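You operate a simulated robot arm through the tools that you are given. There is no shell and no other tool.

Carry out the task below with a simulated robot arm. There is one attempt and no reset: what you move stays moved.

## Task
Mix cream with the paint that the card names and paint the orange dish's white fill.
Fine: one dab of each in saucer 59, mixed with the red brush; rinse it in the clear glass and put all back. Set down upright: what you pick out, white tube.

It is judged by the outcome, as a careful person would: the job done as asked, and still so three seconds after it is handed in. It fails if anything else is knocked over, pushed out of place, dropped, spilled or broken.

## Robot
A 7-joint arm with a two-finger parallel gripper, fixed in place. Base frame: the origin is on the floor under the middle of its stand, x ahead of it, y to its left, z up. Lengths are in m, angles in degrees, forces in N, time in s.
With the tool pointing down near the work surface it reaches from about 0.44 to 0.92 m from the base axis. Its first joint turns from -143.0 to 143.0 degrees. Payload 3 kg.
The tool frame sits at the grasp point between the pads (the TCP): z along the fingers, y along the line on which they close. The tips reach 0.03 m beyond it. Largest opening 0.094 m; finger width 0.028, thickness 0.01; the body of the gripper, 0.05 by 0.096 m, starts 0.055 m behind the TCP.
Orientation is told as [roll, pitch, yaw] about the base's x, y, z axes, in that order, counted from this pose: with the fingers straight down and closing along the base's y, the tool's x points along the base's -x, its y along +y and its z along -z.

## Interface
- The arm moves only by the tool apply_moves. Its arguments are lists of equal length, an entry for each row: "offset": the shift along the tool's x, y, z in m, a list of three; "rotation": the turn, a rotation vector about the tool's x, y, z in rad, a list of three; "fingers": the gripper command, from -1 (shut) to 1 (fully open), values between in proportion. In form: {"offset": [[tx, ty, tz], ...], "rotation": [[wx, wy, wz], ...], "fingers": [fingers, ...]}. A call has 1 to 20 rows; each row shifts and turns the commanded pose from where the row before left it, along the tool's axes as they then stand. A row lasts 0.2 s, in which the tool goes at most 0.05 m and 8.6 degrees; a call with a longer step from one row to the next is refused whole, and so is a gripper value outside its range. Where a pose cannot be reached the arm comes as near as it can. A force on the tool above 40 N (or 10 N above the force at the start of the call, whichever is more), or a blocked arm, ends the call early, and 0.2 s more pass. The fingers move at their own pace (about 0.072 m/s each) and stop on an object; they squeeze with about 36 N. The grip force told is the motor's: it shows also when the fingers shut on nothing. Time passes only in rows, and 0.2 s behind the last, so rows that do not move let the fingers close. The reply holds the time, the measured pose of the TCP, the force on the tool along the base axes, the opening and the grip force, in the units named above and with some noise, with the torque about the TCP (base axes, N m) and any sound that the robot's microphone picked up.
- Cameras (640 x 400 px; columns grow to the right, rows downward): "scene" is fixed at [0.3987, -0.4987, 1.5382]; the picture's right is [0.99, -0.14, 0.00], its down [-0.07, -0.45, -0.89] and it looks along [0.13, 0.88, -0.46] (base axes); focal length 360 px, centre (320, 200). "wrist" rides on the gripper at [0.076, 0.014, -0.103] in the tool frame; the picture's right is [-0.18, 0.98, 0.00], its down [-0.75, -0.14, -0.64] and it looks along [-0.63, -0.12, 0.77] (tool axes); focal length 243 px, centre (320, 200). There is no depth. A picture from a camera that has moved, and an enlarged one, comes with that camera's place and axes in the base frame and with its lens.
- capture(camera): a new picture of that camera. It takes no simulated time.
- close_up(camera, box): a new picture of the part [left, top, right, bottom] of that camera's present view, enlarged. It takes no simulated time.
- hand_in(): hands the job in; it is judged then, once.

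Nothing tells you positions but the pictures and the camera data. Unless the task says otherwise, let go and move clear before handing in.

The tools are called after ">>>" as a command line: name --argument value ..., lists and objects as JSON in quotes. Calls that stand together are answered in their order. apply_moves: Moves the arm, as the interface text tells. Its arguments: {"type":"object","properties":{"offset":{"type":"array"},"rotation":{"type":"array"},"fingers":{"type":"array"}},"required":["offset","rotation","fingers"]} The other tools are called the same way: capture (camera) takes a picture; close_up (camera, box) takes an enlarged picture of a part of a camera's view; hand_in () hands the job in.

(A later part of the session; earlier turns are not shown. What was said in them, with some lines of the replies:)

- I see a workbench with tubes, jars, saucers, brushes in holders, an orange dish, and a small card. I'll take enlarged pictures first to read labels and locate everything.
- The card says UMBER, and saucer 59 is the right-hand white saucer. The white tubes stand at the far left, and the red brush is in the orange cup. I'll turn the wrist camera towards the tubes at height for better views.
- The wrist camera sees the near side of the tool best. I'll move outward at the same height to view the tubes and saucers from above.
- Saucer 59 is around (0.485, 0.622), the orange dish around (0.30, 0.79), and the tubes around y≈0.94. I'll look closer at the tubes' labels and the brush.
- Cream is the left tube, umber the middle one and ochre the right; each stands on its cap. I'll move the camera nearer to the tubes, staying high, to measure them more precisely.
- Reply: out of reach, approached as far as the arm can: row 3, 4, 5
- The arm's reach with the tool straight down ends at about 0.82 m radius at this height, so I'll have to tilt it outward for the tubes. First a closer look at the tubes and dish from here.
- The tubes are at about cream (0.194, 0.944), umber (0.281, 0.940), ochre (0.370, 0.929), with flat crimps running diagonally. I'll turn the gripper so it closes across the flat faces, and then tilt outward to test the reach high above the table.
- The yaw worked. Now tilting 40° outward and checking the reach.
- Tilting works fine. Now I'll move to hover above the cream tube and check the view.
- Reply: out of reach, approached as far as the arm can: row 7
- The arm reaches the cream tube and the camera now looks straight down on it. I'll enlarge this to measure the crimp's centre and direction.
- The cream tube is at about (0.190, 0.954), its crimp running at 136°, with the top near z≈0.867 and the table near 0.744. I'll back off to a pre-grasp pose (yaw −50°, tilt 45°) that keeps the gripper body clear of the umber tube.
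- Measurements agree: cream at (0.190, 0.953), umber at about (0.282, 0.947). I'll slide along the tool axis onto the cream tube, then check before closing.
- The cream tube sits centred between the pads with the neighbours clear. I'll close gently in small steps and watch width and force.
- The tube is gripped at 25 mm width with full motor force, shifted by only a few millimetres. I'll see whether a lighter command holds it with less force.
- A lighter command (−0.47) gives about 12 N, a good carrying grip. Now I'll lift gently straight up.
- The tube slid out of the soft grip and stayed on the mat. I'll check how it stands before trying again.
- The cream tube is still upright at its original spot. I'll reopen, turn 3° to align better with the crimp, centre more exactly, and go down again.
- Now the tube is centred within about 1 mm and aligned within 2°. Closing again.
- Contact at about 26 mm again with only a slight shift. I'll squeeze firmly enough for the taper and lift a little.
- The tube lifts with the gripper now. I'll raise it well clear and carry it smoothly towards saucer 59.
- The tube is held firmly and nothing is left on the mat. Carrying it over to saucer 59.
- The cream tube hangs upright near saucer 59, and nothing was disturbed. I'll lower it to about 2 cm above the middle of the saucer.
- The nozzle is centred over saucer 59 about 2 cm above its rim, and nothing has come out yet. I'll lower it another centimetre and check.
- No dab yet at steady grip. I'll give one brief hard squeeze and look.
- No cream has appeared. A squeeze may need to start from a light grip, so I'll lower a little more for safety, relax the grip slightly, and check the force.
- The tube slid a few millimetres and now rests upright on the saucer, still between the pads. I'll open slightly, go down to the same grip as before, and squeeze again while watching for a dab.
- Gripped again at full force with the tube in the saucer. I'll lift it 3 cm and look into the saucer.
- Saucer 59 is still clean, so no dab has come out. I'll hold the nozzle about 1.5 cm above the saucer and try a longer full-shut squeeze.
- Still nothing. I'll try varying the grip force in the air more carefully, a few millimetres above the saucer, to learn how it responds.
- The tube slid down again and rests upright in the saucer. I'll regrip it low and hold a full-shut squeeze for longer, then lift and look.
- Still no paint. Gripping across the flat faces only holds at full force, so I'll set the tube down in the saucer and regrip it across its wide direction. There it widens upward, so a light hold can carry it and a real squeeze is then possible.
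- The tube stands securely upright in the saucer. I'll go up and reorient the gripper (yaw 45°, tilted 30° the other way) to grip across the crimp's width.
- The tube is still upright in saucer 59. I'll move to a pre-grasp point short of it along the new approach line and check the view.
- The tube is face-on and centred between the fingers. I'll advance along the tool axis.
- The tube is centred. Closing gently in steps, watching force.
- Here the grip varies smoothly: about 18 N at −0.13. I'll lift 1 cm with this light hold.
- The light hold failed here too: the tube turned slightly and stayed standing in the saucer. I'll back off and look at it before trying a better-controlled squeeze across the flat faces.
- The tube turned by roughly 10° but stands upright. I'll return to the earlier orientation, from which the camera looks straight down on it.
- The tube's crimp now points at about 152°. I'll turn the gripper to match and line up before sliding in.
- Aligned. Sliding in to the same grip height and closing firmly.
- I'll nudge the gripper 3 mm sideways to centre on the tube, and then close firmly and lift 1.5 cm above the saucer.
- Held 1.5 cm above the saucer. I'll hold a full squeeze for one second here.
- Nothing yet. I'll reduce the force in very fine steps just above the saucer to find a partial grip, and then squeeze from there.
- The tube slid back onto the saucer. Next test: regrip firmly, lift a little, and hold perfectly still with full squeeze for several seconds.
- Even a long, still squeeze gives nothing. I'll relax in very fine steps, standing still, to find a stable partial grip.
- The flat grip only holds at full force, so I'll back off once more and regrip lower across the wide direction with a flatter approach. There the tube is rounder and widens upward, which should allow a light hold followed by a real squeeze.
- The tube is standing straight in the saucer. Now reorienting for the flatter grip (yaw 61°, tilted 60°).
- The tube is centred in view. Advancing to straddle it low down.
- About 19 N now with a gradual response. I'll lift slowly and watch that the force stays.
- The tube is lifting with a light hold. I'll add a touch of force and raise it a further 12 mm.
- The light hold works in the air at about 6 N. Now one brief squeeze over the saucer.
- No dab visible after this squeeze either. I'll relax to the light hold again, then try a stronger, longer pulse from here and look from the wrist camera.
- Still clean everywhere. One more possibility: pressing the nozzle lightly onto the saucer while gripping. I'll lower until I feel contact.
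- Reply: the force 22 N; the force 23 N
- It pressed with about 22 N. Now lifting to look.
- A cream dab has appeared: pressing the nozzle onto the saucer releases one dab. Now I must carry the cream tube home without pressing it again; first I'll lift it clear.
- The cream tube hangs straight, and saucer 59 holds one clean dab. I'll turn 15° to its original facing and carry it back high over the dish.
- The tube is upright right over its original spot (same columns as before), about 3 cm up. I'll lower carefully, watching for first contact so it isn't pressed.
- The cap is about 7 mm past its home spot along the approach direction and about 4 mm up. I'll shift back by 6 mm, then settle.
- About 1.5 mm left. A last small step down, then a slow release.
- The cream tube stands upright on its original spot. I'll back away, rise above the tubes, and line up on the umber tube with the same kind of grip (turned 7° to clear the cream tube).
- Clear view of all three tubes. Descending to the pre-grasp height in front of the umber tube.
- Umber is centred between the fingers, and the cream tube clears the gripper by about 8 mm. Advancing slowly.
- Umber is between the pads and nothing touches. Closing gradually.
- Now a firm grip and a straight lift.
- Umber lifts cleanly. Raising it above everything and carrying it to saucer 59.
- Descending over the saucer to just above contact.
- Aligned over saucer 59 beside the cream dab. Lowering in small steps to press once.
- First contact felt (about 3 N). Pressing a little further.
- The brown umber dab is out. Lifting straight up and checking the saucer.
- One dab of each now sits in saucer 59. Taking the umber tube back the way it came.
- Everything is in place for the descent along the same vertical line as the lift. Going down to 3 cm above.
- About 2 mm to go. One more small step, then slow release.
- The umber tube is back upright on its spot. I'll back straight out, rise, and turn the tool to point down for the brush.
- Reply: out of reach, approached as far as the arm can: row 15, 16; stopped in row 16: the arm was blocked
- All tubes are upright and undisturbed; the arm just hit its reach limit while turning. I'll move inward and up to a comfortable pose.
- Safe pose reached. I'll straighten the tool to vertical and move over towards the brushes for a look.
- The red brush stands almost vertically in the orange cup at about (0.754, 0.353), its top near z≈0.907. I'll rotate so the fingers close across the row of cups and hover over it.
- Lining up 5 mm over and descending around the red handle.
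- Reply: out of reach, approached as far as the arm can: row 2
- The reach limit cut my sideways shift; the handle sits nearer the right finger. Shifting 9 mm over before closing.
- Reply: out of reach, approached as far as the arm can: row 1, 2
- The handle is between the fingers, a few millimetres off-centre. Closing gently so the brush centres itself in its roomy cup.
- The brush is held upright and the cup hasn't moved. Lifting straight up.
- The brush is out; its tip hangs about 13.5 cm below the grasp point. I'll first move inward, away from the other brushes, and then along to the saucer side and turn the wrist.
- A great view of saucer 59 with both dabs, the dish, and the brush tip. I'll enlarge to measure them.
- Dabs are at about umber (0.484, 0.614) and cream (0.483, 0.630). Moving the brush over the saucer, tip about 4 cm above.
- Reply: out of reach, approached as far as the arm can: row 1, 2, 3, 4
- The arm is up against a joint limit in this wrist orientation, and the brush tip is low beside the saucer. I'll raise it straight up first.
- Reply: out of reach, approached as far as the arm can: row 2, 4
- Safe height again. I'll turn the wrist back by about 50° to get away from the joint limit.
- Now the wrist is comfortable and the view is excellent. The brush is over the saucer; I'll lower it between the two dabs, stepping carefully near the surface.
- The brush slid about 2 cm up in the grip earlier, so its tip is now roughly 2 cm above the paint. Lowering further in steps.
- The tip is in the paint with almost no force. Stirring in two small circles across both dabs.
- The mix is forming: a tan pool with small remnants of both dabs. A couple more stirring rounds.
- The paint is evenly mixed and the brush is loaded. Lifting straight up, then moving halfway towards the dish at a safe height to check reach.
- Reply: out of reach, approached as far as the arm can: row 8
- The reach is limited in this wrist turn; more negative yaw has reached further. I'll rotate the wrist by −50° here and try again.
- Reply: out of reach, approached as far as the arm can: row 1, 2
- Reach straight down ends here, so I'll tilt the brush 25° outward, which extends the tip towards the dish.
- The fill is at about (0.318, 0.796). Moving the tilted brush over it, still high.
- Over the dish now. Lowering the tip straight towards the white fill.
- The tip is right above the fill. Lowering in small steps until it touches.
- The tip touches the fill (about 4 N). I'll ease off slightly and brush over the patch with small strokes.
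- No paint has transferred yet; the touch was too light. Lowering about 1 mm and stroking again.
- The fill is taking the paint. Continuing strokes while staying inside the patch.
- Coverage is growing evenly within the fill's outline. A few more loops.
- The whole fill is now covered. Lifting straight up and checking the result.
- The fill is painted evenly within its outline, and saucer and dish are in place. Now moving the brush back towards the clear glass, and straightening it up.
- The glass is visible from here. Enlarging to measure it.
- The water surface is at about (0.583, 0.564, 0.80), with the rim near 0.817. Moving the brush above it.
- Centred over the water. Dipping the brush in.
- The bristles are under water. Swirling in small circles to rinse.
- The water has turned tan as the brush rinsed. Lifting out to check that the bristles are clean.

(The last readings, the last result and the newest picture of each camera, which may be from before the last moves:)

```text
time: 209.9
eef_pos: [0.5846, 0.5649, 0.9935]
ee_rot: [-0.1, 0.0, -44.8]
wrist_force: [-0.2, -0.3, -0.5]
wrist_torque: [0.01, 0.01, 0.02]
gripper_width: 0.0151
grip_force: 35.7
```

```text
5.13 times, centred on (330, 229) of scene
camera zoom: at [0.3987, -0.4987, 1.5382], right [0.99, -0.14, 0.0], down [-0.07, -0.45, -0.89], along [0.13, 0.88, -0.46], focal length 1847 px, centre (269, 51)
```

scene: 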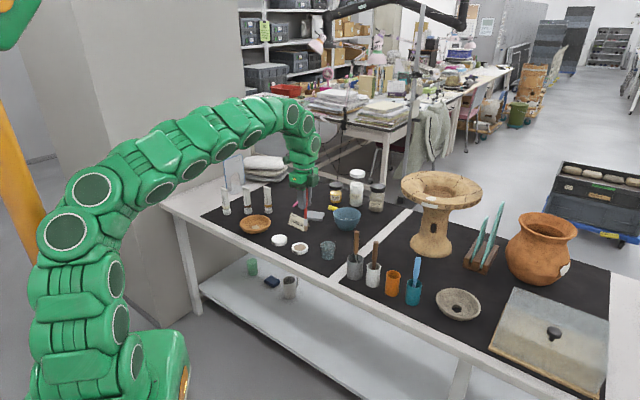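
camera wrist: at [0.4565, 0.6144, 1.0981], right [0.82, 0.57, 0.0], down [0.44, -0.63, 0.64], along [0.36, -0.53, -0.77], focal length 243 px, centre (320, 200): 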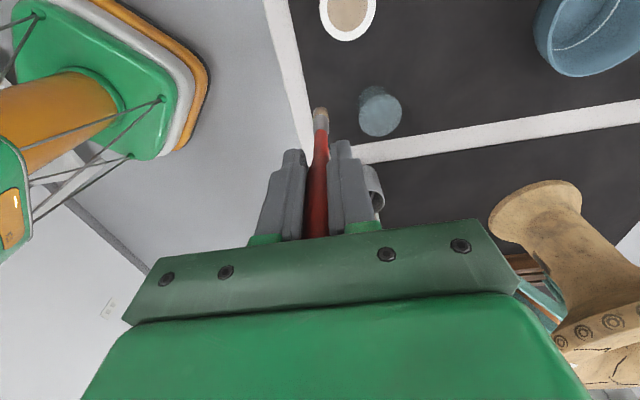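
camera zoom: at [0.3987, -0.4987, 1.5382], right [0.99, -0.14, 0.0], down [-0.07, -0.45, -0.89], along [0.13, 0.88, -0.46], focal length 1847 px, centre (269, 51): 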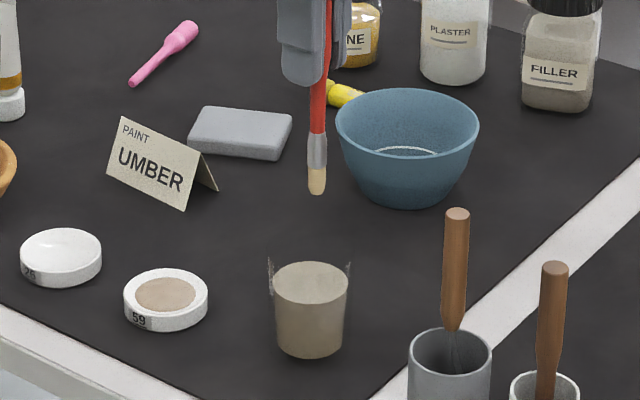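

The bristles are clean again. Taking the brush back the way it came: inward first, then along, keeping clear of the other brushes.

>>> apply_moves --offset '[[0.0054, -0.0352, 0], [0.0054, -0.0352, 0], [0.0054, -0.0352, 0], [0.0054, -0.0352, 0], [-0.0374, 0.0009, 0], [-0.0374, 0.0009, 0], [-0.0374, 0.0009, 0], [-0.0374, 0.0009, 0], [-0.0374, 0.0009, 0], [-0.0374, 0.0009, 0], [-0.0374, 0.0009, 0], [0, 0, 0]]' --rotation '[[0, 0, 0], [0, 0, 0], [0, 0, 0], [0, 0, 0], [0, 0, 0], [0, 0, 0], [0, 0, 0], [0, 0, 0], [0, 0, 0], [0, 0, 0], [0, 0, 0], [0, 0, 0]]' --fingers '[-0.8, -0.8, -0.8, -0.8, -0.8, -0.8, -0.8, -0.8, -0.8, -0.8, -0.8, -0.8]'

>>> capture --camera "scene"

>>> capture --camera "wrist"

```text
time: 212.5
eef_pos: [0.6582, 0.2961, 0.996]
ee_rot: [-0.1, 0.0, -44.8]
wrist_force: [-0.2, 0.4, -0.9]
wrist_torque: [0.0, 0.0, 0.0]
gripper_width: 0.0151
grip_force: 35.4
```

```text
taken
```

scene: 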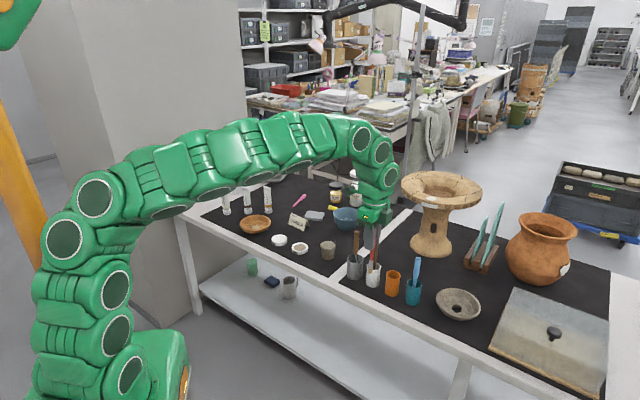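

```text
taken
camera wrist: at [0.6144, 0.3602, 1.0968], right [0.82, 0.57, 0.0], down [0.44, -0.63, 0.64], along [0.36, -0.53, -0.77], focal length 243 px, centre (320, 200)
```

wrist: 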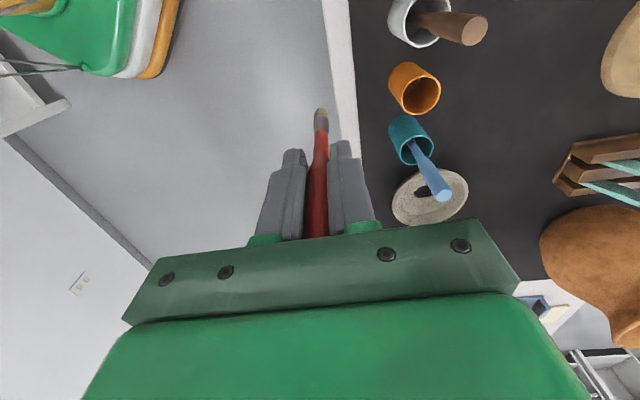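

The empty orange cup is clearly visible; measuring it.

>>> close_up --camera "wrist" --box '[340, 40, 500, 140]'

>>> close_up --camera "scene" --box '[365, 235, 445, 310]'

```text
4.00 times, centred on (420, 90) of wrist
camera zoom: at [0.6144, 0.3602, 1.0968], right [0.82, 0.57, 0.0], down [0.44, -0.63, 0.64], along [0.36, -0.53, -0.77], focal length 970 px, centre (-80, 640)
```

zoom: 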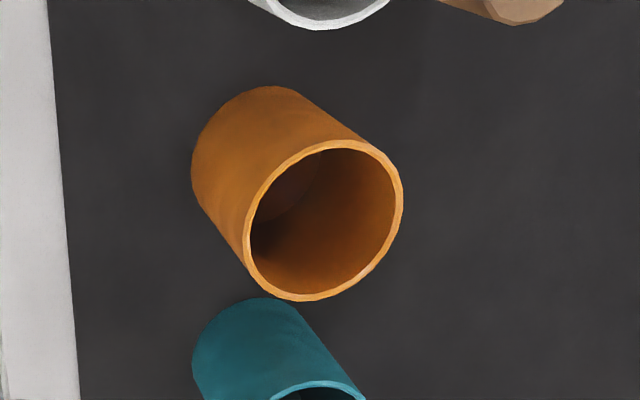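

```text
5.33 times, centred on (405, 272) of scene
camera zoom: at [0.3987, -0.4987, 1.5382], right [0.99, -0.14, 0.0], down [-0.07, -0.45, -0.89], along [0.13, 0.88, -0.46], focal length 1921 px, centre (-133, -187)
```

zoom: 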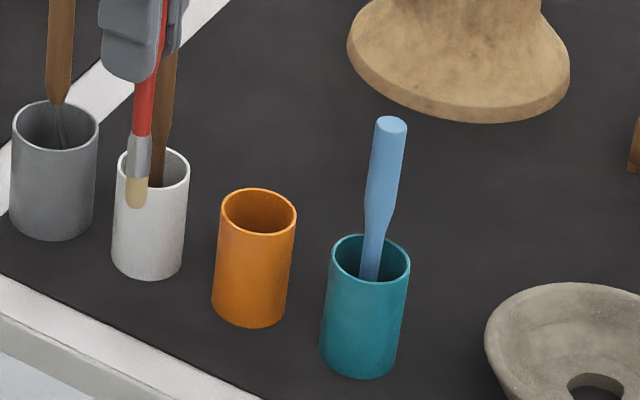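

The cup's centre is at about (0.755, 0.355), rim near 0.814. Moving over it.

>>> apply_moves --offset '[[-0.0091, 0.0355, 0], [-0.0091, 0.0355, 0], [-0.0091, 0.0355, 0], [0, 0, 0]]' --rotation '[[0, 0, 0], [0, 0, 0], [0, 0, 0], [0, 0, 0]]' --fingers '[-0.8, -0.8, -0.8, -0.8]'

>>> close_up --camera "wrist" --box '[240, 20, 400, 140]'

>>> close_up --camera "scene" --box '[355, 195, 445, 310]'

```text
time: 213.5
eef_pos: [0.7512, 0.3526, 0.9997]
ee_rot: [-0.3, -0.1, -44.9]
wrist_force: [-0.5, -0.2, 0.1]
wrist_torque: [-0.03, 0.03, 0.02]
gripper_width: 0.0152
grip_force: 36.5
out of reach, approached as far as the arm can: row 3
```

```text
3.33 times, centred on (320, 80) of wrist
camera zoom: at [0.7076, 0.4157, 1.0991], right [0.82, 0.57, 0.0], down [0.44, -0.63, 0.64], along [0.36, -0.53, -0.77], focal length 809 px, centre (320, 600)
```

zoom: 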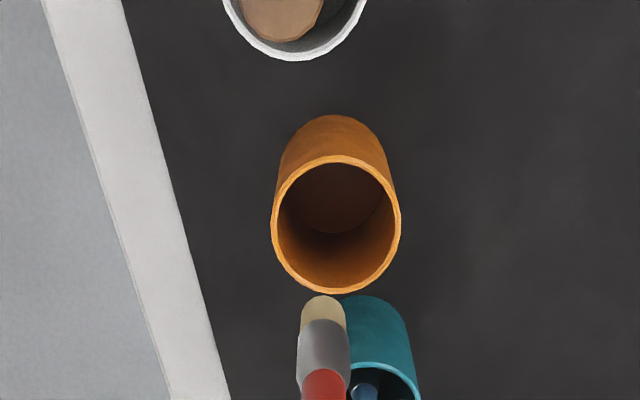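

```text
3.48 times, centred on (400, 252) of scene
camera zoom: at [0.3987, -0.4987, 1.5382], right [0.99, -0.14, 0.0], down [-0.07, -0.45, -0.89], along [0.13, 0.88, -0.46], focal length 1253 px, centre (42, 17)
```

zoom: 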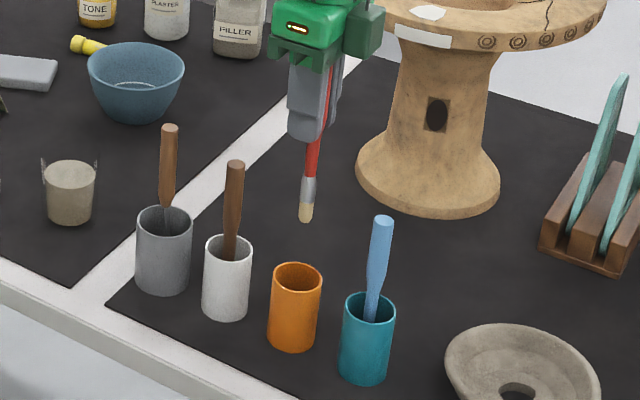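

The tip will enter the cup with about 8 mm to spare on each side. Lowering it in.

>>> apply_moves --offset '[[0, 0, 0.02], [0, 0, 0.025], [0, 0, 0.02], [0, 0, 0]]' --rotation '[[0, 0, 0], [0, 0, 0], [0, 0, 0], [0, 0, 0]]' --fingers '[-0.8, -0.8, -0.8, -0.8]'

>>> close_up --camera "wrist" --box '[240, 20, 400, 140]'

>>> close_up --camera "scene" --box '[365, 225, 425, 290]'

```text
time: 214.5
eef_pos: [0.7505, 0.3512, 0.9347]
ee_rot: [-0.1, 0.0, -44.8]
wrist_force: [0.2, -0.1, -0.6]
wrist_torque: [0.0, 0.0, -0.01]
gripper_width: 0.0152
grip_force: 36.0
```

```text
3.33 times, centred on (320, 80) of wrist
camera zoom: at [0.7066, 0.4146, 1.0354], right [0.82, 0.57, 0.0], down [0.43, -0.63, 0.64], along [0.36, -0.53, -0.77], focal length 809 px, centre (320, 600)
```

zoom: 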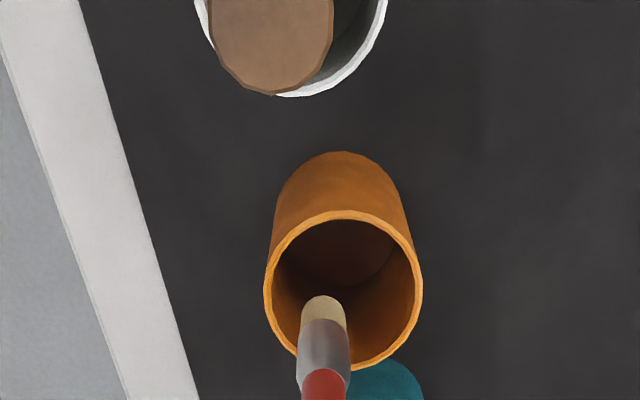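

```text
6.15 times, centred on (395, 258) of scene
camera zoom: at [0.3987, -0.4987, 1.5382], right [0.99, -0.14, 0.0], down [-0.07, -0.45, -0.89], along [0.13, 0.88, -0.46], focal length 2217 px, centre (-142, -154)
```

zoom: 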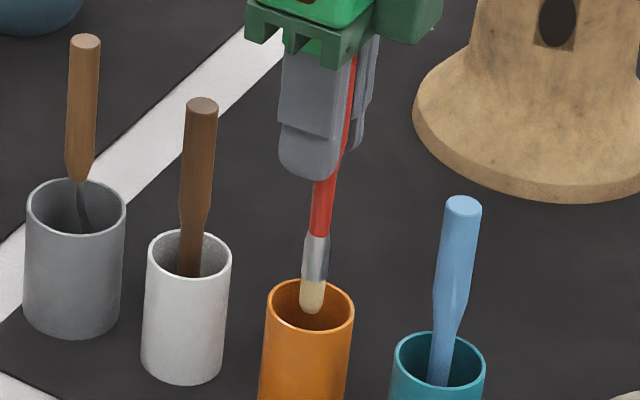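

The tip is entering cleanly. Continuing down.

>>> apply_moves --offset '[[0, 0, 0.02], [0, 0, 0.02], [0, 0, 0.015], [0, 0, 0]]' --rotation '[[0, 0, 0], [0, 0, 0], [0, 0, 0], [0, 0, 0]]' --fingers '[-0.8, -0.8, -0.8, -0.8]'

>>> close_up --camera "scene" --box '[365, 225, 425, 290]'

>>> close_up --camera "wrist" --box '[220, 60, 440, 240]'

```text
time: 215.5
eef_pos: [0.7497, 0.3516, 0.8772]
ee_rot: [-0.1, -0.1, -44.9]
wrist_force: [-0.3, 0.9, -0.7]
wrist_torque: [-0.04, 0.01, 0.03]
gripper_width: 0.0152
grip_force: 35.4
```

```text
6.15 times, centred on (395, 258) of scene
camera zoom: at [0.3987, -0.4987, 1.5382], right [0.99, -0.14, 0.0], down [-0.07, -0.45, -0.89], along [0.13, 0.88, -0.46], focal length 2217 px, centre (-142, -154)
```

zoom: 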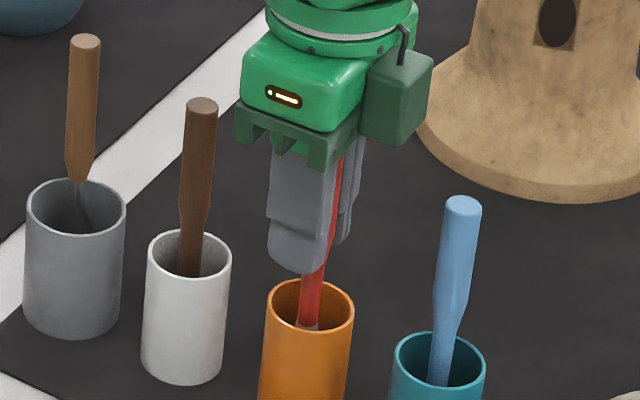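

```text
2.22 times, centred on (330, 150) of wrist
camera zoom: at [0.7059, 0.4144, 0.9794], right [0.82, 0.57, 0.0], down [0.43, -0.63, 0.64], along [0.36, -0.53, -0.77], focal length 539 px, centre (298, 311)
```

zoom: 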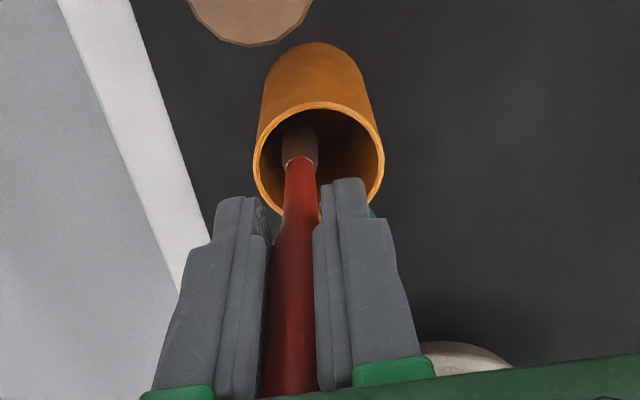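

>>> apply_moves --offset '[[0, 0, 0.006], [0, 0, 0.004], [0, 0, 0]]' --rotation '[[0, 0, 0], [0, 0, 0], [0, 0, 0]]' --fingers '[-0.8, -0.8, -0.8]'

>>> apply_moves --offset '[[0, 0, 0.002], [0, 0, 0]]' --rotation '[[0, 0, 0], [0, 0, 0]]' --fingers '[-0.8, -0.8]'

>>> close_up --camera "scene" --box '[365, 225, 425, 290]'

```text
time: 216.3
eef_pos: [0.7484, 0.3465, 0.8696]
ee_rot: [-0.3, -0.1, -44.9]
wrist_force: [-0.1, -0.7, -0.3]
wrist_torque: [0.0, 0.01, 0.02]
gripper_width: 0.0151
grip_force: 36.2
out of reach, approached as far as the arm can: row 1
```

```text
time: 216.9
eef_pos: [0.7497, 0.3459, 0.867]
ee_rot: [-0.2, 0.0, -45.0]
wrist_force: [-0.6, -0.4, -0.1]
wrist_torque: [0.01, -0.01, -0.02]
gripper_width: 0.0151
grip_force: 35.7
```

```text
6.15 times, centred on (395, 258) of scene
camera zoom: at [0.3987, -0.4987, 1.5382], right [0.99, -0.14, 0.0], down [-0.07, -0.45, -0.89], along [0.13, 0.88, -0.46], focal length 2217 px, centre (-142, -154)
```

zoom: 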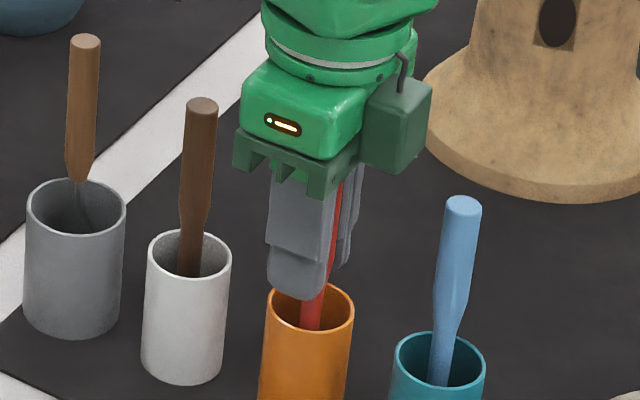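

>>> apply_moves --offset '[[0, 0.001, 0.0015], [0, 0.001, 0.0015], [0, 0, 0]]' --rotation '[[0, 0, 0], [0, 0, 0], [0, 0, 0]]' --fingers '[-0.8, -0.8, -0.8]'

>>> close_up --camera "wrist" --box '[220, 60, 440, 240]'

>>> close_up --camera "scene" --box '[365, 235, 445, 310]'

```text
time: 217.7
eef_pos: [0.7501, 0.3479, 0.8644]
ee_rot: [0.1, 0.0, -44.9]
wrist_force: [-3.6, -0.5, 22.2]
wrist_torque: [-0.19, 0.37, -0.02]
gripper_width: 0.0151
grip_force: 36.0
```

```text
2.22 times, centred on (330, 150) of wrist
camera zoom: at [0.7056, 0.411, 0.9658], right [0.82, 0.57, 0.0], down [0.43, -0.63, 0.64], along [0.37, -0.53, -0.77], focal length 539 px, centre (298, 311)
```

zoom: 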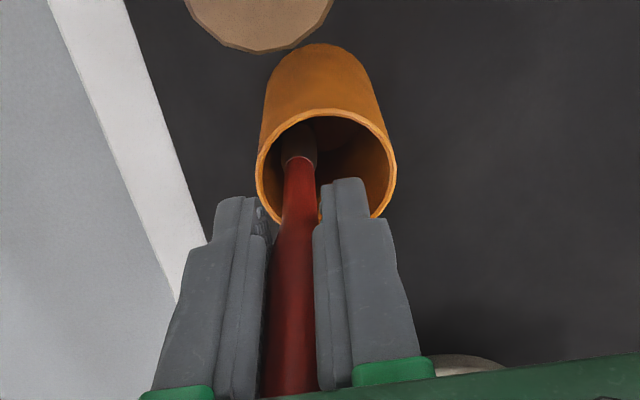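

```text
5.33 times, centred on (405, 272) of scene
camera zoom: at [0.3987, -0.4987, 1.5382], right [0.99, -0.14, 0.0], down [-0.07, -0.45, -0.89], along [0.13, 0.88, -0.46], focal length 1921 px, centre (-133, -187)
```

zoom: 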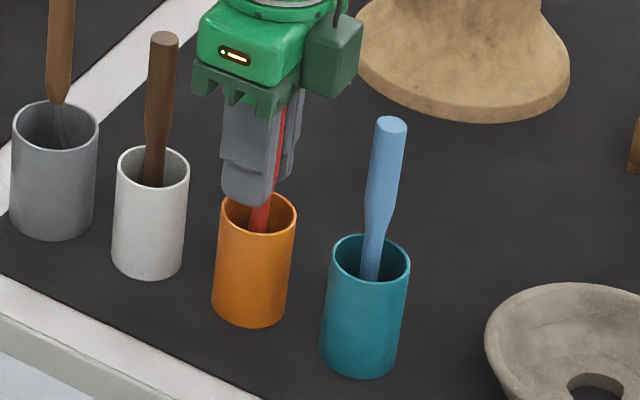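

The brush stands on the cup's floor. Easing the pressure off and releasing slowly.

>>> apply_moves --offset '[[0, 0, -0.0015], [0, 0, 0], [0, 0, 0], [0, 0, 0], [0, 0, 0], [0, 0, 0], [0, 0, 0]]' --rotation '[[0, 0, 0], [0, 0, 0], [0, 0, 0], [0, 0, 0], [0, 0, 0], [0, 0, 0], [0, 0, 0]]' --fingers '[-0.8, -0.65, -0.6, -0.5, -0.35, -0.2, -0.1]'

>>> close_up --camera "wrist" --box '[220, 60, 440, 240]'

>>> close_up --camera "scene" --box '[365, 235, 445, 310]'

```text
time: 219.3
eef_pos: [0.7501, 0.3494, 0.8652]
ee_rot: [-0.1, -0.1, -44.9]
wrist_force: [0.0, -0.7, 0.1]
wrist_torque: [-0.01, 0.02, 0.03]
gripper_width: 0.0423
grip_force: 0.0
```

```text
2.22 times, centred on (330, 150) of wrist
camera zoom: at [0.7059, 0.4111, 0.9664], right [0.82, 0.57, 0.0], down [0.43, -0.63, 0.64], along [0.36, -0.53, -0.77], focal length 539 px, centre (298, 311)
```

zoom: 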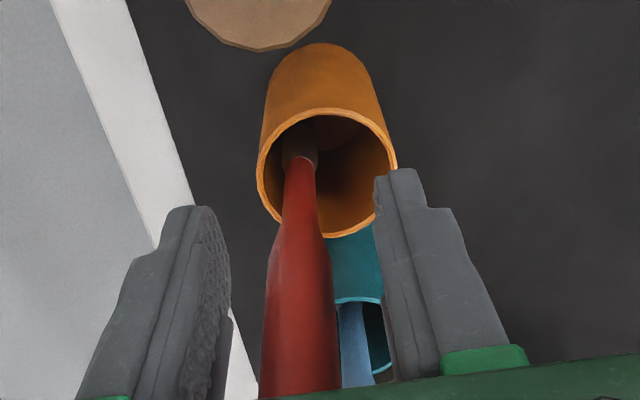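

```text
5.33 times, centred on (405, 272) of scene
camera zoom: at [0.3987, -0.4987, 1.5382], right [0.99, -0.14, 0.0], down [-0.07, -0.45, -0.89], along [0.13, 0.88, -0.46], focal length 1921 px, centre (-133, -187)
```

zoom: 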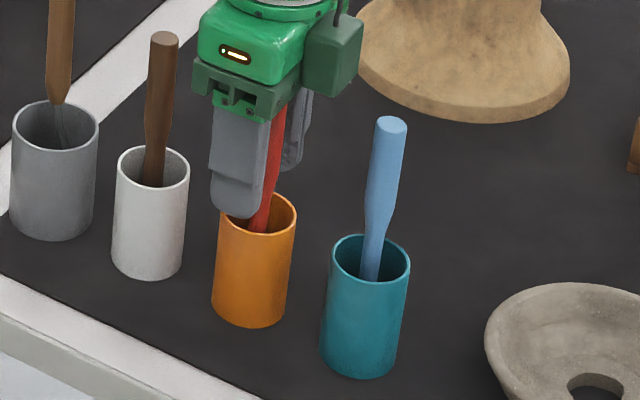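

The brush stands in its cup, clear of both fingers. Rising straight up.

>>> apply_moves --offset '[[0, 0, -0.01], [0, 0, -0.02], [0, 0, -0.025], [0, 0, -0.03], [0, 0, -0.03], [0, 0, 0]]' --rotation '[[0, 0, 0], [0, 0, 0], [0, 0, 0], [0, 0, 0], [0, 0, 0], [0, 0, 0]]' --fingers '[0.05, 0.05, 0.05, 0.05, 0.05, 0.05]'

>>> capture --camera "wrist"

>>> close_up --camera "scene" --box '[355, 195, 445, 310]'

```text
time: 220.7
eef_pos: [0.7485, 0.3497, 0.9805]
ee_rot: [-0.2, 0.0, -44.8]
wrist_force: [-0.1, -0.1, 0.3]
wrist_torque: [0.0, 0.0, -0.01]
gripper_width: 0.0496
grip_force: 0.0
```

```text
taken
camera wrist: at [0.7044, 0.4121, 1.0816], right [0.82, 0.57, 0.0], down [0.44, -0.63, 0.64], along [0.36, -0.53, -0.77], focal length 243 px, centre (320, 200)
```

wrist: 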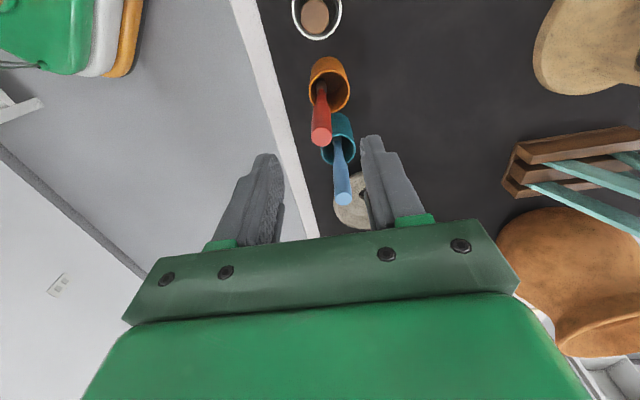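

```text
3.48 times, centred on (400, 252) of scene
camera zoom: at [0.3987, -0.4987, 1.5382], right [0.99, -0.14, 0.0], down [-0.07, -0.45, -0.89], along [0.13, 0.88, -0.46], focal length 1253 px, centre (42, 17)
```

zoom: 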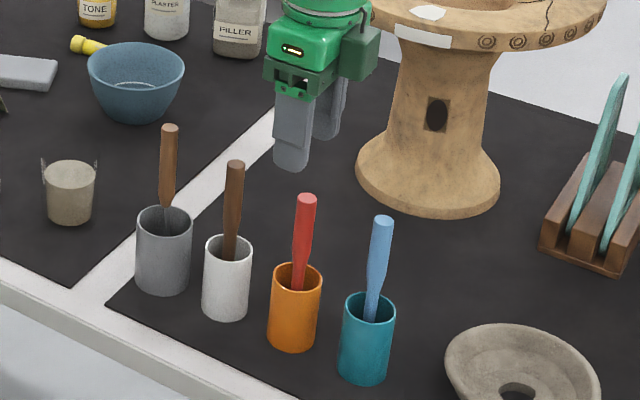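

The red brush is back in its cup. Moving the arm clear and checking the whole scene against the start.

>>> apply_moves --offset '[[0.0176, -0.0292, -0.02], [0.0176, -0.0292, -0.02], [0.0176, -0.0292, -0.02], [0.0176, -0.0292, -0.02], [0.0176, -0.0292, -0.02], [0.0176, -0.0292, -0.02], [0, 0, 0]]' --rotation '[[0, 0, 0], [0, 0, 0], [0, 0, 0], [0, 0, 0], [0, 0, 0], [0, 0, 0], [0, 0, 0]]' --fingers '[0.05, 0.05, 0.05, 0.05, 0.05, 0.05, 0.05]'

>>> capture --camera "scene"

>>> close_up --camera "scene" --box '[200, 150, 360, 250]'

>>> close_up --camera "scene" --box '[230, 200, 340, 268]'

>>> close_up --camera "scene" --box '[310, 220, 490, 332]'

>>> close_up --camera "scene" --box '[212, 180, 284, 225]'

```text
time: 222.3
eef_pos: [0.5523, 0.3016, 1.1008]
ee_rot: [-0.1, 0.0, -45.0]
wrist_force: [-0.8, -0.3, 0.0]
wrist_torque: [0.03, 0.02, 0.02]
gripper_width: 0.0493
grip_force: 0.1
```

```text
taken
```

scene: 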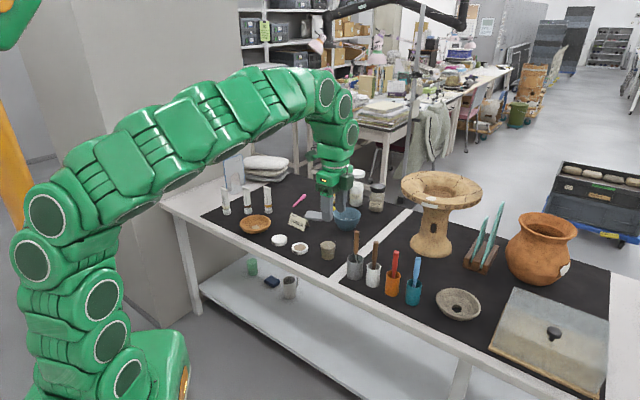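

```text
4.00 times, centred on (280, 200) of scene
camera zoom: at [0.3987, -0.4987, 1.5382], right [0.99, -0.14, 0.0], down [-0.07, -0.45, -0.89], along [0.13, 0.88, -0.46], focal length 1441 px, centre (480, 200)
```

zoom: 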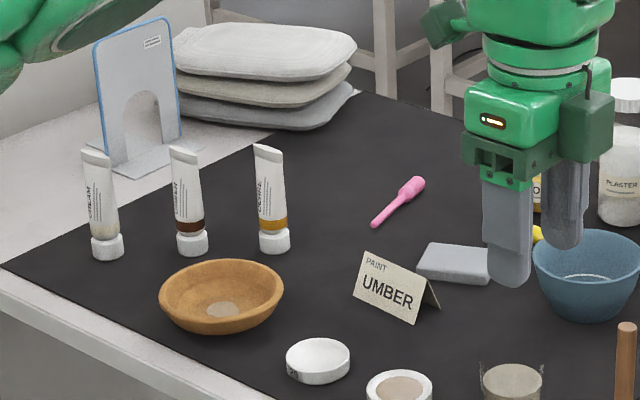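

```text
5.82 times, centred on (285, 234) of scene
camera zoom: at [0.3987, -0.4987, 1.5382], right [0.99, -0.14, 0.0], down [-0.07, -0.45, -0.89], along [0.13, 0.88, -0.46], focal length 2096 px, centre (524, 2)
```

zoom: 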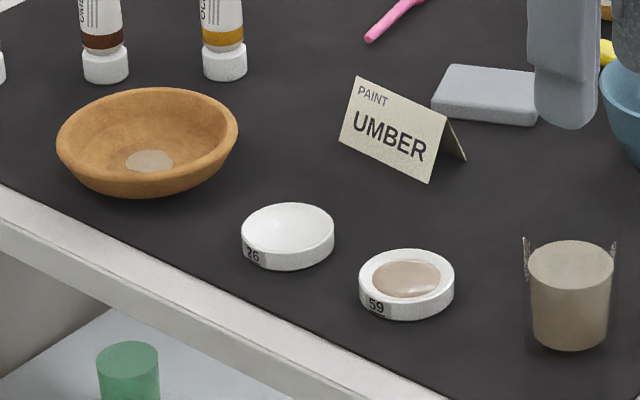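

```text
3.56 times, centred on (400, 276) of scene
camera zoom: at [0.3987, -0.4987, 1.5382], right [0.99, -0.14, 0.0], down [-0.07, -0.45, -0.89], along [0.13, 0.88, -0.46], focal length 1281 px, centre (36, -70)
```

zoom: 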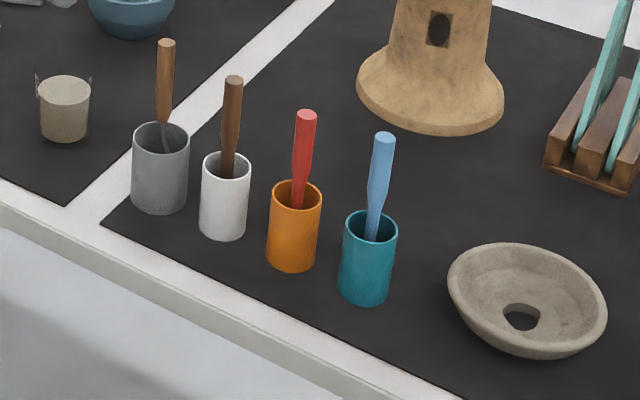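

```text
8.89 times, centred on (248, 202) of scene
camera zoom: at [0.3987, -0.4987, 1.5382], right [0.99, -0.14, 0.0], down [-0.07, -0.45, -0.89], along [0.13, 0.88, -0.46], focal length 3202 px, centre (960, 178)
```

zoom: 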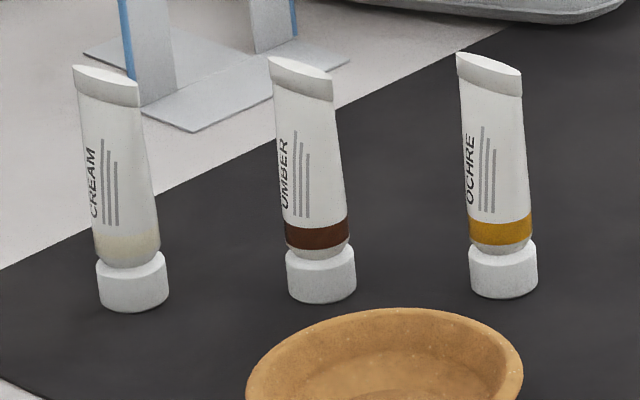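

Everything matches the starting layout. The fill is painted evenly with the mixed cream and umber, and both tubes stand upright on their spots. The rinsed red brush is back in its orange cup, nothing else has moved, and the arm is clear. I'm handing in.

>>> hand_in

```text
The job is handed in.
```

I painted the orange dish's white fill all over with the cream and umber mix and handed the job in. I haven't had a verdict back.

- **Paint:** Saucer 59 got one dab each of cream and umber, the colour the card names. I mixed them with the red brush until no trace of either dab was left. The tubes gave nothing when squeezed; each dab came out only when I pressed the nozzle onto the saucer.
- **Brush:** I rinsed it in the clear glass until the bristles were clean and put it back in the orange cup. The rinse water is now tan.
- **Tubes:** Cream and umber stand upright on their original spots, within about 2 mm.
- **While working:**
  - The cream tube slipped a few millimetres a few times while I was finding a grip. It stayed upright, on the mat or in the saucer.
  - The brush tip also appears to have touched the mat beside the saucer once, before it had any paint on it.

In the last pictures nothing else had moved, tipped or spilled, and the arm was clear.
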